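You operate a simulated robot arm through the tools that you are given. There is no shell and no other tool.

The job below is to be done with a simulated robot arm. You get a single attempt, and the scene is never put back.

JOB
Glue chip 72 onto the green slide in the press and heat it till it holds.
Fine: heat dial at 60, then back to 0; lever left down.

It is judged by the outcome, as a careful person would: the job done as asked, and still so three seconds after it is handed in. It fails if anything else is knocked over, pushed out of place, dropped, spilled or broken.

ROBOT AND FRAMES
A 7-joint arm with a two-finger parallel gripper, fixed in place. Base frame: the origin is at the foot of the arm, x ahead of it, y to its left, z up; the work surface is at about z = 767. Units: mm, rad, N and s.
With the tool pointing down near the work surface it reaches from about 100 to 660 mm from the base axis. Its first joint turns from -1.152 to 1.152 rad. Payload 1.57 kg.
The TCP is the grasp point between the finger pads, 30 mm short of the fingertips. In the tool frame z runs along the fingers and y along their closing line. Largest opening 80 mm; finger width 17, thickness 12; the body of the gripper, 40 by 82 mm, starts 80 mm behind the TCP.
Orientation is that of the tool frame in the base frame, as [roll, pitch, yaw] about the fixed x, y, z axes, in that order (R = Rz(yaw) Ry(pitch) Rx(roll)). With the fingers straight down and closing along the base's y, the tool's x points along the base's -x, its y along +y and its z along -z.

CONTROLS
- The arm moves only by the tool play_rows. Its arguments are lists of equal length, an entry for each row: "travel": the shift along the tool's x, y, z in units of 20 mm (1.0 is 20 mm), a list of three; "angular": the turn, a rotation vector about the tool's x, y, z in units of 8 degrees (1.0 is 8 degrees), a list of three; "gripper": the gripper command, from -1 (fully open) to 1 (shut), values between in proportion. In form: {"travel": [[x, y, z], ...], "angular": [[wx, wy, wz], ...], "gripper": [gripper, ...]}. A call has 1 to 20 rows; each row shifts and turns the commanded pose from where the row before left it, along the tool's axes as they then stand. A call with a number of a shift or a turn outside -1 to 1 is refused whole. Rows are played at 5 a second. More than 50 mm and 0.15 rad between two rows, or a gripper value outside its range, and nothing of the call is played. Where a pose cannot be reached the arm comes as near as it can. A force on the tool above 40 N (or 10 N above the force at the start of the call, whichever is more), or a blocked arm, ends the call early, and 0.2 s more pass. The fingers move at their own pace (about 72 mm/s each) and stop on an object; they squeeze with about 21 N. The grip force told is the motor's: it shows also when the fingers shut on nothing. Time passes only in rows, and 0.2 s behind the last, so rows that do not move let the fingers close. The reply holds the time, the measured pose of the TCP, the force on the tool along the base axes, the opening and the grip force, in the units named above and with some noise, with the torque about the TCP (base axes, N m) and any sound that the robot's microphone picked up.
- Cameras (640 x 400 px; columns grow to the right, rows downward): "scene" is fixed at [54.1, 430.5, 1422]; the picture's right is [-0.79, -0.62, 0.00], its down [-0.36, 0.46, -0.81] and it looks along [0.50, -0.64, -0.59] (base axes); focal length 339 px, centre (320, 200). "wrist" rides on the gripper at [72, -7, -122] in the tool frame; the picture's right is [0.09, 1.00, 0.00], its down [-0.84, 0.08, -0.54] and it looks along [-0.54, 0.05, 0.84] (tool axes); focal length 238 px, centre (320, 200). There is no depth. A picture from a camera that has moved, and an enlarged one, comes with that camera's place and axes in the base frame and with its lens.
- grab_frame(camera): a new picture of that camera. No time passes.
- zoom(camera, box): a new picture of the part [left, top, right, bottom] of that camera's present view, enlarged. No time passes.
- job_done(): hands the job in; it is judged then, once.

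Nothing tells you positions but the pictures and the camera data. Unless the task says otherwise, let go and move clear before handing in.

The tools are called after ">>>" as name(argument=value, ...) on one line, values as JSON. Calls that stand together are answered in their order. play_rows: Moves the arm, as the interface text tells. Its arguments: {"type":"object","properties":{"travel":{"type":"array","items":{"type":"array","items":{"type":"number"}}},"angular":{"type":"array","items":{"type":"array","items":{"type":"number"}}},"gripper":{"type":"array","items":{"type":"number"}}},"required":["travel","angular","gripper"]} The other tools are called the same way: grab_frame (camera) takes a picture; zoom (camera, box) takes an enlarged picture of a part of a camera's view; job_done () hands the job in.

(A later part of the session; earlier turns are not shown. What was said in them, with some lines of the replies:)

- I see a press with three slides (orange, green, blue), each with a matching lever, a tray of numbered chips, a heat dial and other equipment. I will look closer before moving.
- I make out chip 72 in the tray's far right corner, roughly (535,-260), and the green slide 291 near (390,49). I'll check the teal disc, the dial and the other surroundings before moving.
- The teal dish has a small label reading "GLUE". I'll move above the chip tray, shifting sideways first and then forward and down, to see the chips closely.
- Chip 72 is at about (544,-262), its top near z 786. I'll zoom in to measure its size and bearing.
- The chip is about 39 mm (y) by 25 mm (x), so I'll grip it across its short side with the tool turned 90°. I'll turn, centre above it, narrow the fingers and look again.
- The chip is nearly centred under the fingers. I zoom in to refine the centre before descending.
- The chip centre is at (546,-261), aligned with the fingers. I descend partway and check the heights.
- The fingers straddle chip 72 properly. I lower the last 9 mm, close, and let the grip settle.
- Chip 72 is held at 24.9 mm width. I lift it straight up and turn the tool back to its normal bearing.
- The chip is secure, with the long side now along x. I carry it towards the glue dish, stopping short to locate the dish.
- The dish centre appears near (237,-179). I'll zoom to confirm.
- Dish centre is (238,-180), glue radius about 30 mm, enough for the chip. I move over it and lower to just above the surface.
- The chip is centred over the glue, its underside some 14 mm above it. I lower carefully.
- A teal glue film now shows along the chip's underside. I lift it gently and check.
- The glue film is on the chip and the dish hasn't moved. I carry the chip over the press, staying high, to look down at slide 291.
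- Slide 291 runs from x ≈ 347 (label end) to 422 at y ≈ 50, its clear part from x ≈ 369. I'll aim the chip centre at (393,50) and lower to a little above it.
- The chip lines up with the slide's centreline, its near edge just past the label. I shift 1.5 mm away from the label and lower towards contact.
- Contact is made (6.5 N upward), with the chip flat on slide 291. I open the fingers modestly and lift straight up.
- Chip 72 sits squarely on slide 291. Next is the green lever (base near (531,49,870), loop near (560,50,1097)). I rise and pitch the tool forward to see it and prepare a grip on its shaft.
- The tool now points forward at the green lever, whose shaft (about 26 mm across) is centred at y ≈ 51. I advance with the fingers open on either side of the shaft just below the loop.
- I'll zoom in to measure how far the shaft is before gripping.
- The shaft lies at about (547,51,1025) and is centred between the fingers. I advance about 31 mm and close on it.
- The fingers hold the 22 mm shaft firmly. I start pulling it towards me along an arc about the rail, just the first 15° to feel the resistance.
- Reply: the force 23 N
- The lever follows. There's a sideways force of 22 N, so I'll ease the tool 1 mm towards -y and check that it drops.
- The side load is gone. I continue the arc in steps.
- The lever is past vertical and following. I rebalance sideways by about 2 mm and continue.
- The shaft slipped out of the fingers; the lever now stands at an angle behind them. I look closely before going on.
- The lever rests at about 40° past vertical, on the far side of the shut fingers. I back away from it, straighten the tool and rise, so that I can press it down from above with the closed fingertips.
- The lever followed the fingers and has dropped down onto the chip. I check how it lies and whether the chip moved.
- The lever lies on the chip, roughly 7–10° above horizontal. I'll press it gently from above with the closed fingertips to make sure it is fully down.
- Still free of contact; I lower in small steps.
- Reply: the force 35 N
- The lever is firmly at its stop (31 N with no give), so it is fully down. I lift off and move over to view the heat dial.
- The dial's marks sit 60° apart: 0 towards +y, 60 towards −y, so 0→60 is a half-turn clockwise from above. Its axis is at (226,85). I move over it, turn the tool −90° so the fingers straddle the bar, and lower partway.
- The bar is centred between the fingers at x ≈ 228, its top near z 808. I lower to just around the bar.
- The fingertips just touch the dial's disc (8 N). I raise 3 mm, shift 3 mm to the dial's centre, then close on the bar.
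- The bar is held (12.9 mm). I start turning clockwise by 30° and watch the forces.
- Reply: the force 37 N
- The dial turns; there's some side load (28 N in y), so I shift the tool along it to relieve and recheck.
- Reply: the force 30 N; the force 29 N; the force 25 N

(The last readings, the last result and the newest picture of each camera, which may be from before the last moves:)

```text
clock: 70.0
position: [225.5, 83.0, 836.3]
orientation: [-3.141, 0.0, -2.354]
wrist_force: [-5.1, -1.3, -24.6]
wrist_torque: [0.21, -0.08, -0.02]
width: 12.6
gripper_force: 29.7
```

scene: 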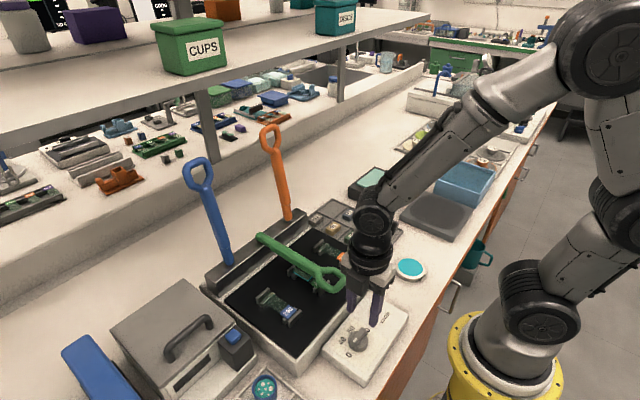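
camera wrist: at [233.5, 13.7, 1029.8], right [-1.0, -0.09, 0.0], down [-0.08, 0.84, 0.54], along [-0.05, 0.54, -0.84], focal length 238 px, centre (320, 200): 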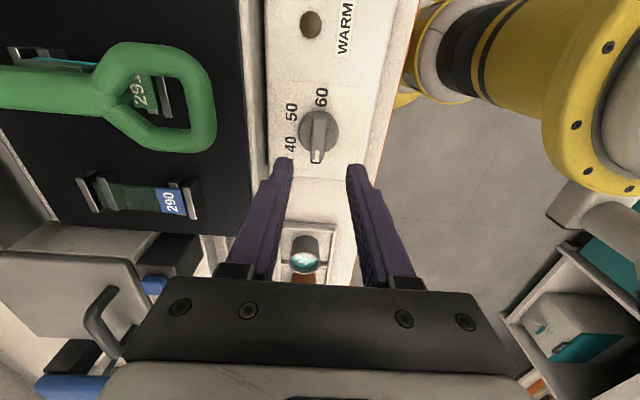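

>>> play_rows(travel=[[-0.1, 0, 0.02], [0, 0, 0]], angular=[[0, 0, 0], [0, 0, 0]], gripper=[1, 1])

>>> play_rows(travel=[[0, 0, 0], [0, 0, 0], [0, 0, 0]], angular=[[0, 0, 0.9375], [0, 0, 0.9375], [0, 0, 0]], gripper=[1, 1, 1])

```text
clock: 70.6
position: [226.0, 82.9, 835.4]
orientation: [3.14, -0.002, -2.357]
wrist_force: [-10.8, -26.7, 12.0]
wrist_torque: [-0.69, 0.25, -0.05]
width: 12.8
gripper_force: 29.7
```

```text
clock: 71.4
position: [225.9, 84.1, 836.7]
orientation: [3.142, -0.004, -2.62]
wrist_force: [-13.3, -22.8, 17.2]
wrist_torque: [-0.5, 0.28, -0.02]
width: 12.9
gripper_force: 29.5
```

>>> play_rows(travel=[[0.03, -0.025, -0.015], [0, 0, 0], [0, 0, 0], [0, 0, 0]], angular=[[0, 0, 0], [0, 0, 0.9375], [0, 0, 0.9375], [0, 0, 0]], gripper=[1, 1, 1, 1])

>>> zoom(camera="scene", box=[310, 280, 410, 370])

>>> grab_frame(camera="wrist")

```text
clock: 72.4
position: [225.6, 83.6, 837.0]
orientation: [-3.14, -0.003, -2.883]
wrist_force: [-18.7, 9.4, 3.2]
wrist_torque: [0.1, 1.05, 0.03]
width: 13.3
gripper_force: 29.8
```

```text
4.44 times, centred on (360, 325) of scene
camera zoom: at [53.6, 430.7, 1421.9], right [-0.79, -0.62, 0.0], down [-0.36, 0.46, -0.81], along [0.5, -0.64, -0.59], focal length 1506 px, centre (142, -356)
```

zoom: 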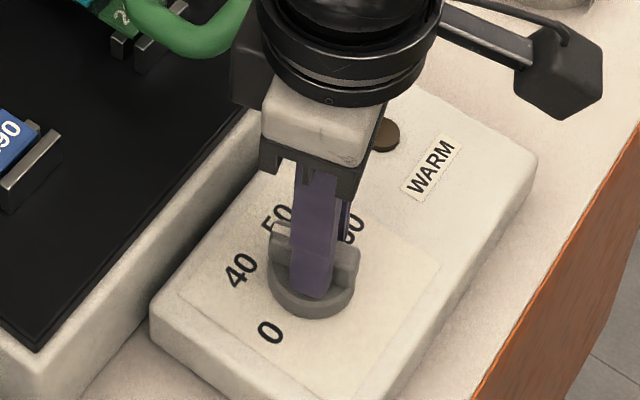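

```text
taken
camera wrist: at [159.4, 60.0, 958.9], right [-0.34, 0.94, 0.0], down [0.79, 0.29, 0.54], along [0.51, 0.19, -0.84], focal length 238 px, centre (320, 200)
```

wrist: 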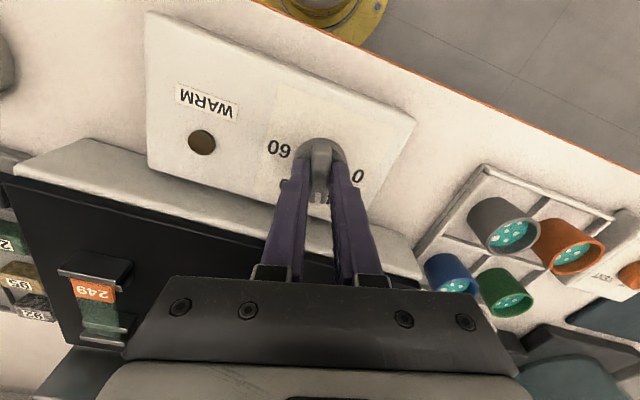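

>>> play_rows(travel=[[0.02, 0.025, 0], [0, 0, 0], [0, 0, 0], [0, 0, 0]], angular=[[0, 0, 0], [0, 0, 0.9375], [0, 0, 0.9375], [0, 0, 0]], gripper=[1, 1, 1, 1])

```text
clock: 73.3
position: [225.8, 85.2, 835.0]
orientation: [3.142, 0.0, -3.141]
wrist_force: [-6.4, 9.8, 4.8]
wrist_torque: [0.22, -0.07, 0.05]
width: 12.7
gripper_force: 29.6
stopped in row 4: the force on the tool passed its limit at 41 N (the readings are from after the stop); the commanded pose is now the measured one
```

>>> play_rows(travel=[[0, 0.02, 0], [0, 0, 0]], angular=[[0, 0, 0], [0, 0, 0]], gripper=[1, 1])

>>> play_rows(travel=[[0, 0, 0], [0, 0, 0], [0, 0, 0]], angular=[[0, 0, 0.6], [0, 0, 0.6], [0, 0, 0]], gripper=[1, 1, 1])

```text
clock: 73.9
position: [226.3, 85.3, 835.6]
orientation: [3.141, -0.001, -3.141]
wrist_force: [-5.5, -4.2, 4.0]
wrist_torque: [-0.1, -0.78, -0.02]
width: 13.0
gripper_force: 30.1
```

```text
clock: 74.7
position: [226.3, 85.8, 835.2]
orientation: [3.141, 0.0, 2.974]
wrist_force: [-4.4, -1.9, 14.9]
wrist_torque: [0.08, 0.87, 0.01]
width: 12.7
gripper_force: 29.5
```

>>> play_rows(travel=[[0, 0, -0.01], [0, 0, 0], [0, 0, 0], [0, 0, 0]], angular=[[0, 0, 0.9], [0, 0, 0.9], [0, 0, 0.75], [0, 0, 0]], gripper=[1, 1, 1, 1])

```text
clock: 75.7
position: [226.5, 85.7, 836.3]
orientation: [3.141, 0.0, 2.617]
wrist_force: [-3.2, 16.8, -14.6]
wrist_torque: [0.28, -0.17, 0.03]
width: 12.8
gripper_force: 29.4
```

>>> play_rows(travel=[[0.015, 0.02, 0.015], [0, 0, 0], [0, 0, 0], [0, 0, 0]], angular=[[0, 0, 0], [0, 0, 0.9375], [0, 0, 0.9375], [0, 0, 0]], gripper=[1, 1, 1, 1])

>>> zoom(camera="scene", box=[310, 280, 410, 370])

```text
clock: 76.7
position: [226.5, 86.3, 836.8]
orientation: [3.141, 0.0, 2.355]
wrist_force: [-6.0, 19.2, 2.1]
wrist_torque: [0.5, 0.28, -0.02]
width: 12.9
gripper_force: 29.5
```

```text
4.44 times, centred on (360, 325) of scene
camera zoom: at [53.9, 430.9, 1421.8], right [-0.79, -0.62, 0.0], down [-0.36, 0.46, -0.81], along [0.5, -0.64, -0.59], focal length 1506 px, centre (142, -356)
```

zoom: 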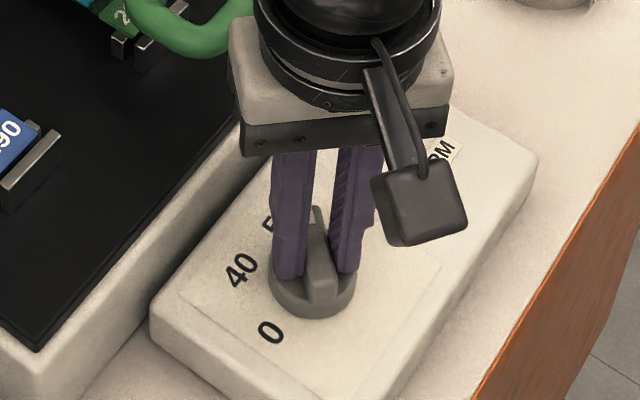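

>>> play_rows(travel=[[0.025, 0.015, 0], [0, 0, 0], [0, 0, 0], [0, 0, 0]], angular=[[0, 0, 0], [0, 0, 0.9375], [0, 0, 0.9375], [0, 0, 0]], gripper=[1, 1, 1, 1])

```text
clock: 77.7
position: [227.0, 85.8, 836.3]
orientation: [3.138, 0.002, 2.094]
wrist_force: [2.1, 15.4, -5.3]
wrist_torque: [0.44, 0.14, 0.0]
width: 12.9
gripper_force: 29.9
```

>>> play_rows(travel=[[0.02, 0.015, 0], [0, 0, 0], [0, 0, 0], [0, 0, 0]], angular=[[0, 0, 0], [0, 0, 0.9375], [0, 0, 0.9375], [0, 0, 0]], gripper=[1, 1, 1, 1])

>>> grab_frame(camera="wrist")

```text
clock: 78.7
position: [227.6, 86.4, 836.5]
orientation: [3.139, -0.001, 1.829]
wrist_force: [9.9, 5.6, -7.5]
wrist_torque: [-0.58, -0.28, 0.05]
width: 13.1
gripper_force: 30.3
```

```text
taken
camera wrist: at [203.0, 154.7, 958.6], right [0.94, 0.35, 0.0], down [0.29, -0.79, 0.54], along [0.19, -0.51, -0.84], focal length 238 px, centre (320, 200)
```

wrist: 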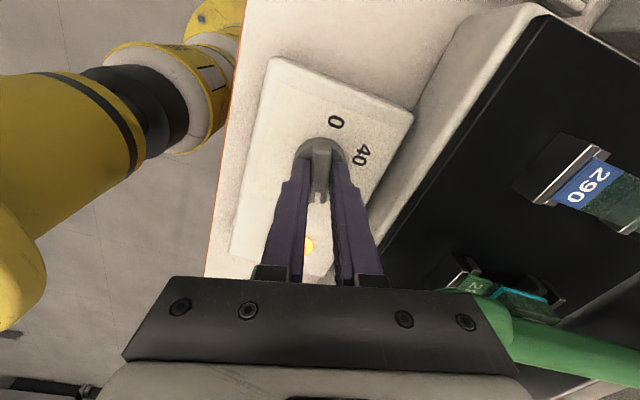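

The WARM lamp is now lit. I turn the last 15° to bring the pointer to 60.

>>> play_rows(travel=[[0, 0.02, 0.01], [0, 0, 0], [0, 0, 0], [0, 0, 0]], angular=[[0, 0, 0], [0, 0, 0.9375], [0, 0, 0.9375], [0, 0, 0]], gripper=[1, 1, 1, 1])

>>> zoom(camera="wrist", box=[220, 60, 460, 260])

>>> grab_frame(camera="scene")

```text
clock: 79.7
position: [228.2, 86.1, 835.4]
orientation: [3.139, -0.003, 1.57]
wrist_force: [10.1, 6.4, 10.8]
wrist_torque: [-0.18, -0.06, 0.02]
width: 13.0
gripper_force: 30.1
```

```text
2.00 times, centred on (340, 160) of wrist
camera zoom: at [221.6, 158.8, 958.7], right [1.0, 0.09, 0.0], down [0.07, -0.84, 0.54], along [0.05, -0.54, -0.84], focal length 477 px, centre (280, 280)
```

zoom: 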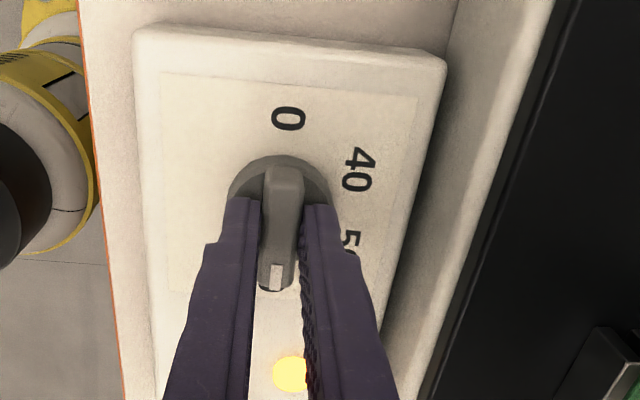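

```text
taken
```

scene: 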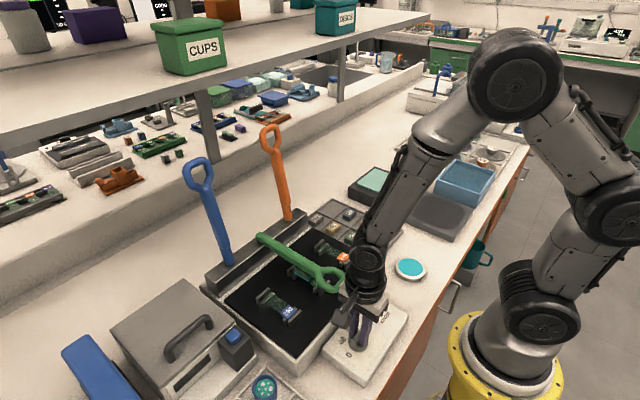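

The dial is at 60 and the WARM lamp is bright. I hold and wait, watching the lamp and the glue.

>>> play_rows(travel=[[0, 0, 0], [0, 0, 0], [0, 0, 0], [0, 0, 0], [0, 0, 0], [0, 0, 0], [0, 0, 0], [0, 0, 0], [0, 0, 0], [0, 0, 0], [0, 0, 0], [0, 0, 0], [0, 0, 0], [0, 0, 0], [0, 0, 0], [0, 0, 0], [0, 0, 0], [0, 0, 0], [0, 0, 0], [0, 0, 0]], angular=[[0, 0, 0], [0, 0, 0], [0, 0, 0], [0, 0, 0], [0, 0, 0], [0, 0, 0], [0, 0, 0], [0, 0, 0], [0, 0, 0], [0, 0, 0], [0, 0, 0], [0, 0, 0], [0, 0, 0], [0, 0, 0], [0, 0, 0], [0, 0, 0], [0, 0, 0], [0, 0, 0], [0, 0, 0], [0, 0, 0]], gripper=[1, 1, 1, 1, 1, 1, 1, 1, 1, 1, 1, 1, 1, 1, 1, 1, 1, 1, 1, 1])

>>> grab_frame(camera="wrist")

>>> zoom(camera="scene", box=[270, 240, 370, 310])

```text
clock: 83.9
position: [227.1, 87.4, 836.6]
orientation: [3.138, -0.002, 1.571]
wrist_force: [10.0, 6.4, 20.6]
wrist_torque: [0.14, -0.08, 0.03]
width: 13.0
gripper_force: 29.1
```

```text
taken
camera wrist: at [221.6, 158.8, 958.6], right [1.0, 0.09, 0.0], down [0.08, -0.84, 0.54], along [0.05, -0.54, -0.84], focal length 238 px, centre (320, 200)
```

wrist: 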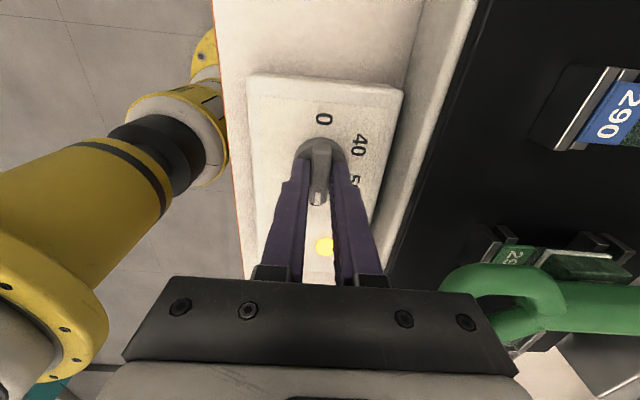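

```text
5.71 times, centred on (320, 275) of scene
camera zoom: at [54.1, 430.6, 1421.9], right [-0.79, -0.62, 0.0], down [-0.36, 0.46, -0.81], along [0.5, -0.64, -0.59], focal length 1936 px, centre (320, -229)
```

zoom: 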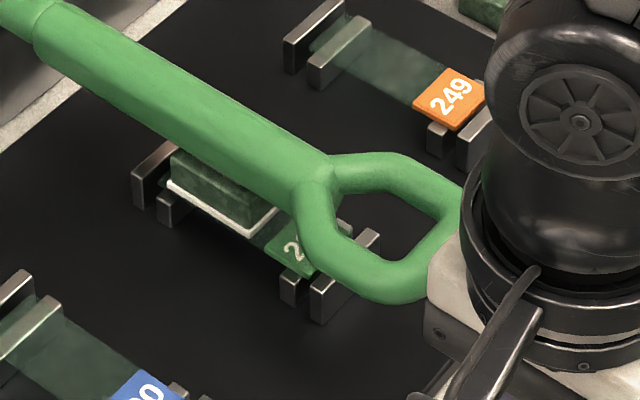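

The glue line has turned from teal to white, so it has set. Now I turn the dial back to 0, easing side loads along the way.

>>> play_rows(travel=[[0, 0.015, -0.03], [0, 0, 0], [0, 0, 0], [0, 0, 0]], angular=[[0, 0, 0], [0, 0, -0.9375], [0, 0, -0.9375], [0, 0, 0]], gripper=[1, 1, 1, 1])

```text
clock: 84.9
position: [227.5, 86.3, 835.5]
orientation: [3.139, 0.001, 1.835]
wrist_force: [17.4, -13.6, 7.2]
wrist_torque: [-0.47, -0.38, 0.06]
width: 12.9
gripper_force: 29.2
```

>>> play_rows(travel=[[-0.025, 0.02, -0.01], [0, 0, 0], [0, 0, 0], [0, 0, 0]], angular=[[0, 0, 0], [0, 0, -0.9375], [0, 0, -0.9375], [0, 0, 0]], gripper=[1, 1, 1, 1])

```text
clock: 85.9
position: [227.4, 86.9, 836.1]
orientation: [-3.139, -0.001, 2.097]
wrist_force: [2.6, 19.6, -11.8]
wrist_torque: [0.69, -0.11, 0.06]
width: 12.9
gripper_force: 29.7
```

>>> play_rows(travel=[[0.02, 0.02, 0.01], [0, 0, 0], [0, 0, 0], [0, 0, 0]], angular=[[0, 0, 0], [0, 0, -0.9375], [0, 0, -0.9375], [0, 0, 0]], gripper=[1, 1, 1, 1])

```text
clock: 86.9
position: [226.9, 87.1, 836.2]
orientation: [-3.14, -0.002, 2.358]
wrist_force: [0.0, -3.0, -2.9]
wrist_torque: [-0.47, -0.56, -0.03]
width: 13.0
gripper_force: 29.6
```

>>> play_rows(travel=[[0, 0, 0], [0, 0, 0], [0, 0, 0]], angular=[[0, 0, -0.9375], [0, 0, -0.9375], [0, 0, 0]], gripper=[1, 1, 1])

```text
clock: 87.7
position: [226.8, 86.5, 835.6]
orientation: [-3.139, -0.002, 2.62]
wrist_force: [-1.1, -11.6, -1.2]
wrist_torque: [-0.38, -0.3, -0.02]
width: 13.0
gripper_force: 30.3
```

>>> play_rows(travel=[[-0.005, -0.02, 0], [0, 0, 0], [0, 0, 0], [0, 0, 0]], angular=[[0, 0, 0], [0, 0, -0.9375], [0, 0, -0.9375], [0, 0, 0]], gripper=[1, 1, 1, 1])

```text
clock: 88.7
position: [227.1, 86.4, 836.0]
orientation: [-3.138, -0.001, 2.883]
wrist_force: [-1.8, -27.1, 5.9]
wrist_torque: [-0.71, -0.29, -0.04]
width: 12.9
gripper_force: 29.7
```

>>> play_rows(travel=[[0, -0.05, 0], [0, 0, 0], [0, 0, 0], [0, 0, 0]], angular=[[0, 0, 0], [0, 0, -0.9375], [0, 0, -0.9375], [0, 0, 0]], gripper=[1, 1, 1, 1])

```text
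clock: 89.7
position: [226.2, 84.3, 836.3]
orientation: [-3.141, 0.0, -3.139]
wrist_force: [-13.8, -9.0, 11.6]
wrist_torque: [-0.17, -0.45, -0.02]
width: 12.9
gripper_force: 29.3
```

>>> play_rows(travel=[[0.02, -0.02, -0.01], [0, 0, 0], [0, 0, 0], [0, 0, 0]], angular=[[0, 0, 0], [0, 0, -0.9375], [0, 0, -0.9375], [0, 0, 0]], gripper=[1, 1, 1, 1])

```text
clock: 90.7
position: [226.2, 83.2, 836.3]
orientation: [3.141, -0.001, -2.878]
wrist_force: [-5.3, -10.0, -4.9]
wrist_torque: [-0.32, 0.45, -0.02]
width: 12.9
gripper_force: 29.8
```

>>> play_rows(travel=[[0.01, -0.018, 0], [0, 0, 0], [0, 0, 0], [0, 0, 0]], angular=[[0, 0, 0], [0, 0, -0.9375], [0, 0, -0.9375], [0, 0, 0]], gripper=[1, 1, 1, 1])

```text
clock: 91.7
position: [227.2, 84.3, 836.6]
orientation: [-3.141, -0.003, -2.614]
wrist_force: [-1.7, -5.8, -28.8]
wrist_torque: [-0.13, 0.03, -0.03]
width: 13.2
gripper_force: 30.1
```

>>> play_rows(travel=[[0, -0.008, 0.025], [0, 0, 0], [0, 0, 0], [0, 0, 0]], angular=[[0, 0, 0], [0, 0, -0.9375], [0, 0, -0.9375], [0, 0, 0]], gripper=[1, 1, 1, 1])

```text
clock: 92.7
position: [226.3, 83.5, 836.7]
orientation: [-3.14, 0.001, -2.354]
wrist_force: [-4.9, -12.2, -11.2]
wrist_torque: [0.22, -0.38, 0.01]
width: 13.1
gripper_force: 30.2
```

>>> play_rows(travel=[[0.015, -0.01, 0.01], [0, 0, 0], [0, 0, 0], [0, 0, 0]], angular=[[0, 0, 0], [0, 0, -0.9375], [0, 0, -0.9375], [0, 0, 0]], gripper=[1, 1, 1, 1])

```text
clock: 93.7
position: [228.1, 82.8, 836.9]
orientation: [-3.138, 0.003, -2.093]
wrist_force: [-2.3, -24.4, 16.9]
wrist_torque: [-0.42, 0.37, 0.0]
width: 12.9
gripper_force: 30.2
```

>>> play_rows(travel=[[0.03, -0.02, -0.015], [0, 0, 0], [0, 0, 0], [0, 0, 0]], angular=[[0, 0, 0], [0, 0, -0.9375], [0, 0, -0.9375], [0, 0, 0]], gripper=[1, 1, 1, 1])

```text
clock: 94.7
position: [226.8, 83.4, 836.1]
orientation: [-3.14, 0.002, -1.829]
wrist_force: [2.8, 2.9, -21.3]
wrist_torque: [0.69, -0.15, 0.0]
width: 12.8
gripper_force: 29.5
```

>>> play_rows(travel=[[0, 0, 0.02], [0, 0, 0], [0, 0, 0], [0, 0, 0]], angular=[[0, 0, 0], [0, 0, -0.9375], [0, 0, -0.9375], [0, 0, 0]], gripper=[1, 1, 1, 1])

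>>> grab_frame(camera="wrist")

>>> zoom(camera="scene", box=[310, 280, 410, 370])

```text
clock: 95.7
position: [228.0, 84.5, 835.9]
orientation: [-3.138, 0.002, -1.569]
wrist_force: [-0.4, 12.4, 1.5]
wrist_torque: [0.27, 0.2, -0.11]
width: 12.7
gripper_force: 29.6
```

```text
taken
camera wrist: at [235.2, 11.6, 958.6], right [-1.0, -0.09, 0.0], down [-0.08, 0.84, 0.54], along [-0.05, 0.54, -0.84], focal length 238 px, centre (320, 200)
```

wrist: 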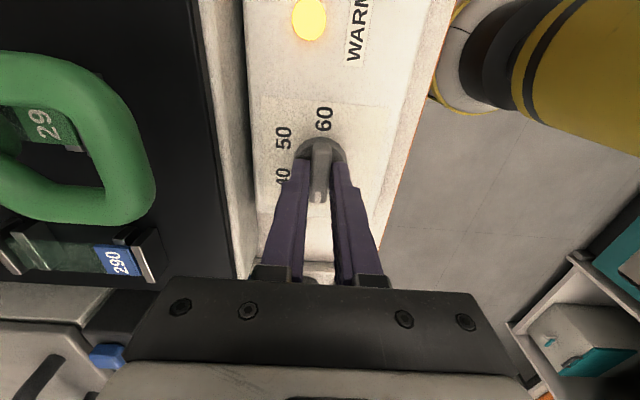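

```text
4.44 times, centred on (360, 325) of scene
camera zoom: at [54.1, 430.8, 1421.9], right [-0.79, -0.62, 0.0], down [-0.36, 0.46, -0.81], along [0.5, -0.64, -0.59], focal length 1506 px, centre (142, -356)
```

zoom: 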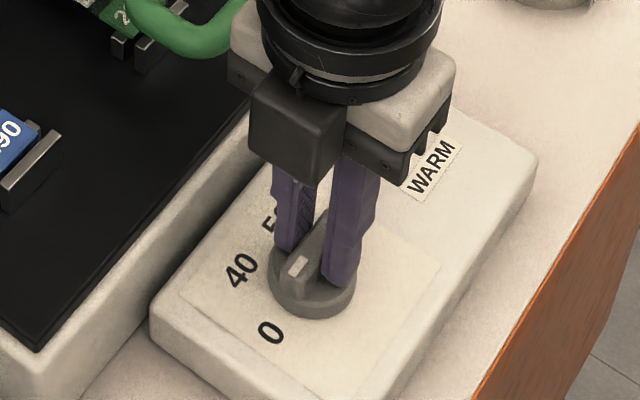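

The pointer is back at 0; the lamp still glows, presumably while the plate cools. I open the fingers a little and lift off the dial.

>>> play_rows(travel=[[0, 0, 0], [0, 0, 0], [0, 0, 0], [0, 0, -0.3], [0, 0, -1], [0, 0, -1], [0, 0, -1], [0, 0, -1], [0, 0, -1], [0, 0, -1], [0, 0, -1], [0, 0, 0]], angular=[[0, 0, 0], [0, 0, 0], [0, 0, 0], [0, 0, 0], [0, 0, 0], [0, 0, 0], [0, 0, 0], [0, 0, 0], [0, 0, 0], [0, 0, 0], [0, 0, 0], [0, 0, 0]], gripper=[0.3, 0.3, 0.3, 0.3, 0.3, 0.3, 0.3, 0.3, 0.3, 0.3, 0.3, 0.3])

>>> grab_frame(camera="wrist")

>>> grab_frame(camera="scene")

>>> zoom(camera="wrist", box=[240, 60, 400, 180])

```text
clock: 98.3
position: [228.1, 84.9, 982.3]
orientation: [3.141, 0.001, -1.57]
wrist_force: [-0.5, -0.3, -0.4]
wrist_torque: [-0.01, -0.02, -0.01]
width: 28.3
gripper_force: 0.0
```

```text
taken
camera wrist: at [235.2, 12.9, 1104.5], right [-1.0, -0.09, 0.0], down [-0.08, 0.84, 0.54], along [-0.05, 0.54, -0.84], focal length 238 px, centre (320, 200)
```

wrist: 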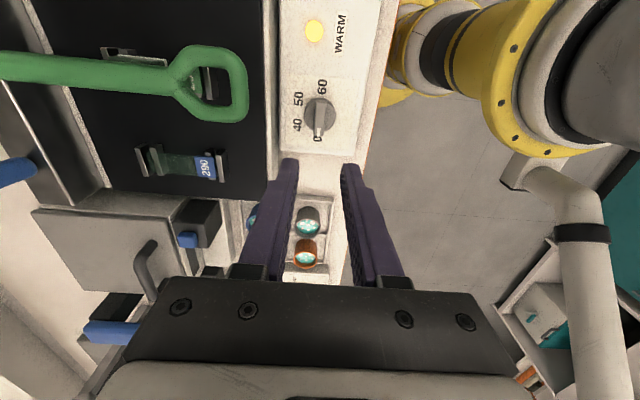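

```text
taken
```

scene: 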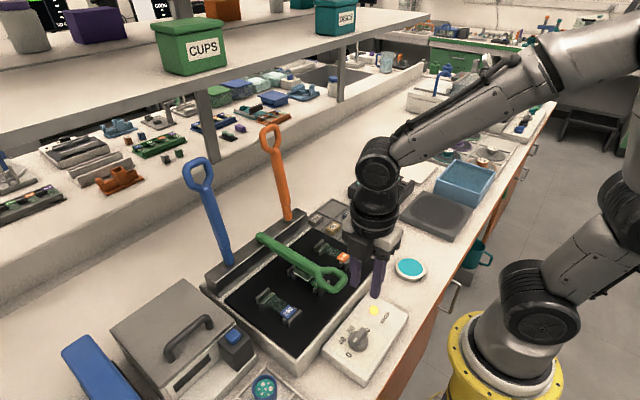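

```text
3.33 times, centred on (320, 120) of wrist
camera zoom: at [235.2, 12.9, 1104.5], right [-1.0, -0.09, 0.0], down [-0.08, 0.84, 0.54], along [-0.05, 0.54, -0.84], focal length 794 px, centre (320, 467)
```

zoom: 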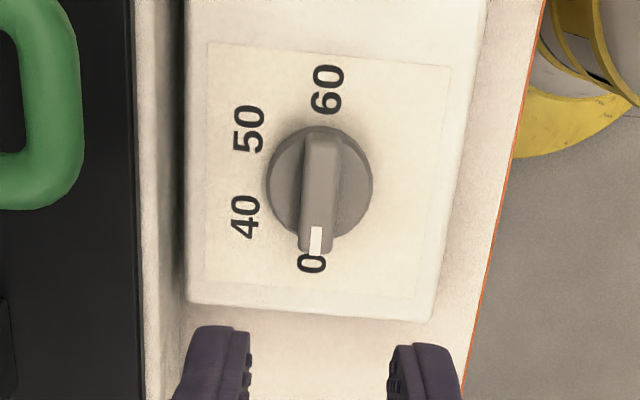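

The dial reads 0. I move clear upwards, turn the wrist back to normal and wait while the lamp cools, then inspect everything.

>>> play_rows(travel=[[0, 0, -1], [0, 0, -1], [0, 0, -1], [0, 0, -1], [0, 0, -1], [0, 0, -1], [0, 0, 0], [0, 0, 0], [0, 0, 0], [0, 0, 0], [0, 0, 0], [0, 0, 0], [0, 0, 0], [0, 0, 0], [0, 0, 0], [0, 0, 0], [0, 0, 0], [0, 0, 0], [0, 0, 0], [0, 0, 0]], angular=[[0, 0, 0], [0, 0, 0], [0, 0, 0], [0, 0, 0], [0, 0, 0], [0, 0, 0], [0, 0, 0.9375], [0, 0, 0.9375], [0, 0, 0.9375], [0, 0, 0.9375], [0, 0, 0.9375], [0, 0, 0.9375], [0, 0, 0.9375], [0, 0, 0.9375], [0, 0, 0.9375], [0, 0, 0.9375], [0, 0, 0.9375], [0, 0, 0.9375], [0, 0, 0], [0, 0, 0]], gripper=[0.3, 0.3, 0.3, 0.3, 0.3, 0.3, 0.3, 0.3, 0.3, 0.3, 0.3, 0.3, 0.3, 0.3, 0.3, 0.3, 0.3, 0.3, 0.3, 0.3])

>>> grab_frame(camera="wrist")

>>> zoom(camera="scene", box=[240, 210, 420, 350])

>>> zoom(camera="scene", box=[270, 240, 350, 300])

```text
clock: 102.5
position: [225.6, 82.6, 1101.6]
orientation: [-3.142, 0.0, 3.141]
wrist_force: [0.7, 0.5, -0.5]
wrist_torque: [0.02, 0.01, 0.03]
width: 28.0
gripper_force: 0.0
```

```text
taken
camera wrist: at [155.3, 77.1, 1224.4], right [-0.09, 1.0, 0.0], down [0.84, 0.08, 0.54], along [0.54, 0.05, -0.84], focal length 238 px, centre (320, 200)
```

wrist: 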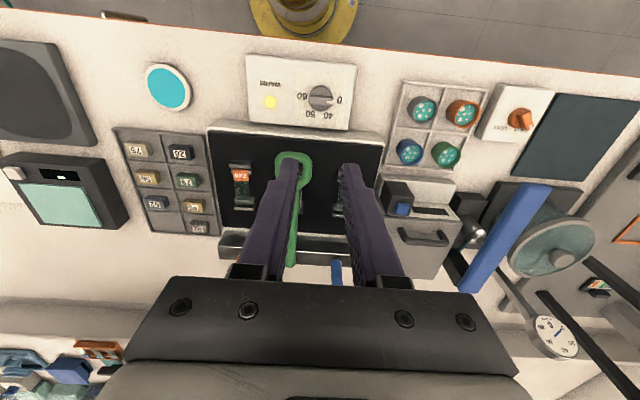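

```text
2.86 times, centred on (330, 280) of scene
camera zoom: at [54.1, 430.5, 1422.0], right [-0.79, -0.62, 0.0], down [-0.36, 0.46, -0.81], along [0.5, -0.64, -0.59], focal length 968 px, centre (291, -29)
```

zoom: 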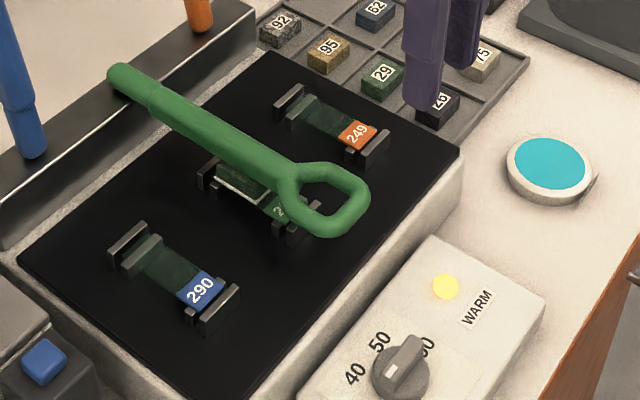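

```text
6.67 times, centred on (310, 270) of scene
camera zoom: at [54.1, 430.5, 1422.0], right [-0.79, -0.62, 0.0], down [-0.36, 0.46, -0.81], along [0.5, -0.64, -0.59], focal length 2258 px, centre (387, -267)
```

zoom: 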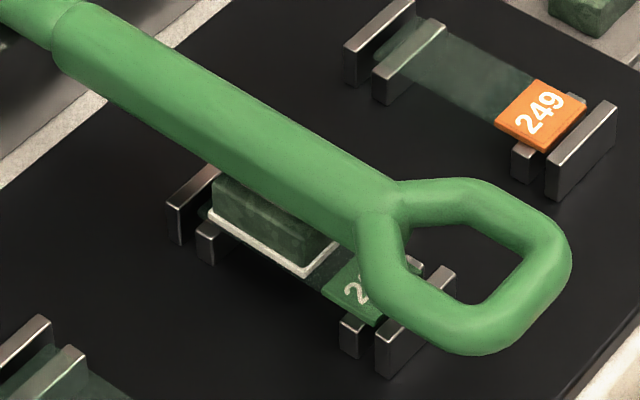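

Everything is in place: glue line white, lever down, dial at 0. The WARM lamp is still lit, so I'll wait and see whether it goes out as the plate cools.

>>> play_rows(travel=[[0, 0, 0], [0, 0, 0], [0, 0, 0], [0, 0, 0], [0, 0, 0], [0, 0, 0], [0, 0, 0], [0, 0, 0], [0, 0, 0], [0, 0, 0], [0, 0, 0], [0, 0, 0], [0, 0, 0], [0, 0, 0], [0, 0, 0], [0, 0, 0], [0, 0, 0], [0, 0, 0], [0, 0, 0], [0, 0, 0]], angular=[[0, 0, 0], [0, 0, 0], [0, 0, 0], [0, 0, 0], [0, 0, 0], [0, 0, 0], [0, 0, 0], [0, 0, 0], [0, 0, 0], [0, 0, 0], [0, 0, 0], [0, 0, 0], [0, 0, 0], [0, 0, 0], [0, 0, 0], [0, 0, 0], [0, 0, 0], [0, 0, 0], [0, 0, 0], [0, 0, 0]], gripper=[0.3, 0.3, 0.3, 0.3, 0.3, 0.3, 0.3, 0.3, 0.3, 0.3, 0.3, 0.3, 0.3, 0.3, 0.3, 0.3, 0.3, 0.3, 0.3, 0.3])

>>> play_rows(travel=[[0, 0, 0], [0, 0, 0], [0, 0, 0], [0, 0, 0], [0, 0, 0], [0, 0, 0], [0, 0, 0], [0, 0, 0], [0, 0, 0], [0, 0, 0], [0, 0, 0], [0, 0, 0], [0, 0, 0], [0, 0, 0], [0, 0, 0], [0, 0, 0], [0, 0, 0], [0, 0, 0], [0, 0, 0], [0, 0, 0]], angular=[[0, 0, 0], [0, 0, 0], [0, 0, 0], [0, 0, 0], [0, 0, 0], [0, 0, 0], [0, 0, 0], [0, 0, 0], [0, 0, 0], [0, 0, 0], [0, 0, 0], [0, 0, 0], [0, 0, 0], [0, 0, 0], [0, 0, 0], [0, 0, 0], [0, 0, 0], [0, 0, 0], [0, 0, 0], [0, 0, 0]], gripper=[0.3, 0.3, 0.3, 0.3, 0.3, 0.3, 0.3, 0.3, 0.3, 0.3, 0.3, 0.3, 0.3, 0.3, 0.3, 0.3, 0.3, 0.3, 0.3, 0.3])

>>> zoom(camera="scene", box=[240, 210, 420, 350])

>>> zoom(camera="wrist", box=[230, 40, 370, 140])

```text
clock: 106.7
position: [227.4, 83.7, 1100.8]
orientation: [-3.141, 0.001, -3.141]
wrist_force: [-0.6, 0.2, 0.2]
wrist_torque: [0.0, 0.01, 0.02]
width: 28.0
gripper_force: 0.2
```

```text
clock: 110.9
position: [226.5, 83.8, 1102.0]
orientation: [-3.141, 0.0, 3.14]
wrist_force: [0.0, 0.4, -0.4]
wrist_torque: [-0.01, 0.0, 0.02]
width: 27.8
gripper_force: 0.0
```

```text
2.86 times, centred on (330, 280) of scene
camera zoom: at [54.1, 430.5, 1422.0], right [-0.79, -0.62, 0.0], down [-0.36, 0.46, -0.81], along [0.5, -0.64, -0.59], focal length 968 px, centre (291, -29)
```

zoom: 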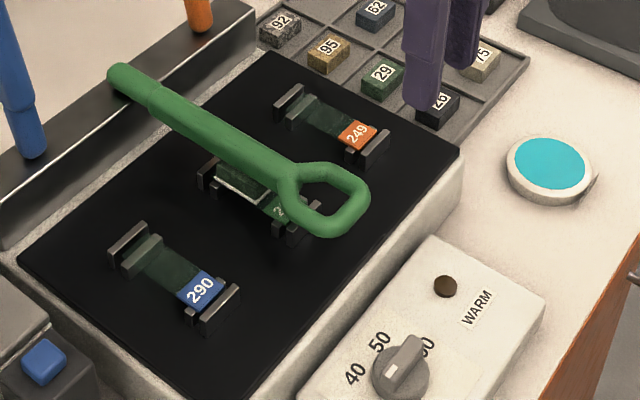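

```text
4.00 times, centred on (300, 90) of wrist
camera zoom: at [155.3, 77.0, 1224.3], right [-0.09, 1.0, 0.0], down [0.84, 0.08, 0.54], along [0.54, 0.05, -0.84], focal length 953 px, centre (400, 640)
```

zoom: 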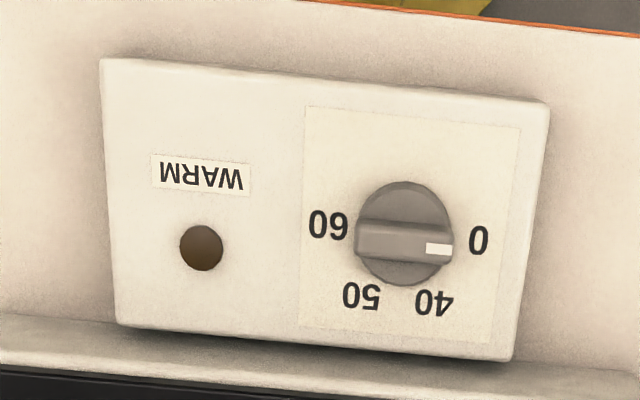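

The lamp has gone out, so the press has cooled. The dial is at 0, the green lever is down, and chip 72 is held on slide 291 by white, set glue. The arm is clear and nothing else has been disturbed, so I hand it in.

>>> job_done()

```text
The job is handed in.
```

Chip 72 is glued onto the green slide (291) in the press, and I've handed the job in.

- **Glue:** I dipped the chip's underside in the dish marked GLUE. The line under it turned from teal to white during heating, which I took to mean it had set. I didn't test the bond by pulling on it.
- **Heat:** The dial went to 60 with the lever down, stayed there about 4 seconds, then went back to 0. The WARM lamp came on and had gone out again before I handed in.
- **Lever:** The green lever is down, resting on the chip. It slipped out of the gripper partway down and fell the rest of the way as the arm backed off. I checked afterwards that the chip was still in place, and pressing from above showed the lever fully at its stop.

In the last pictures nothing else looked moved or knocked, and the arm was well clear.
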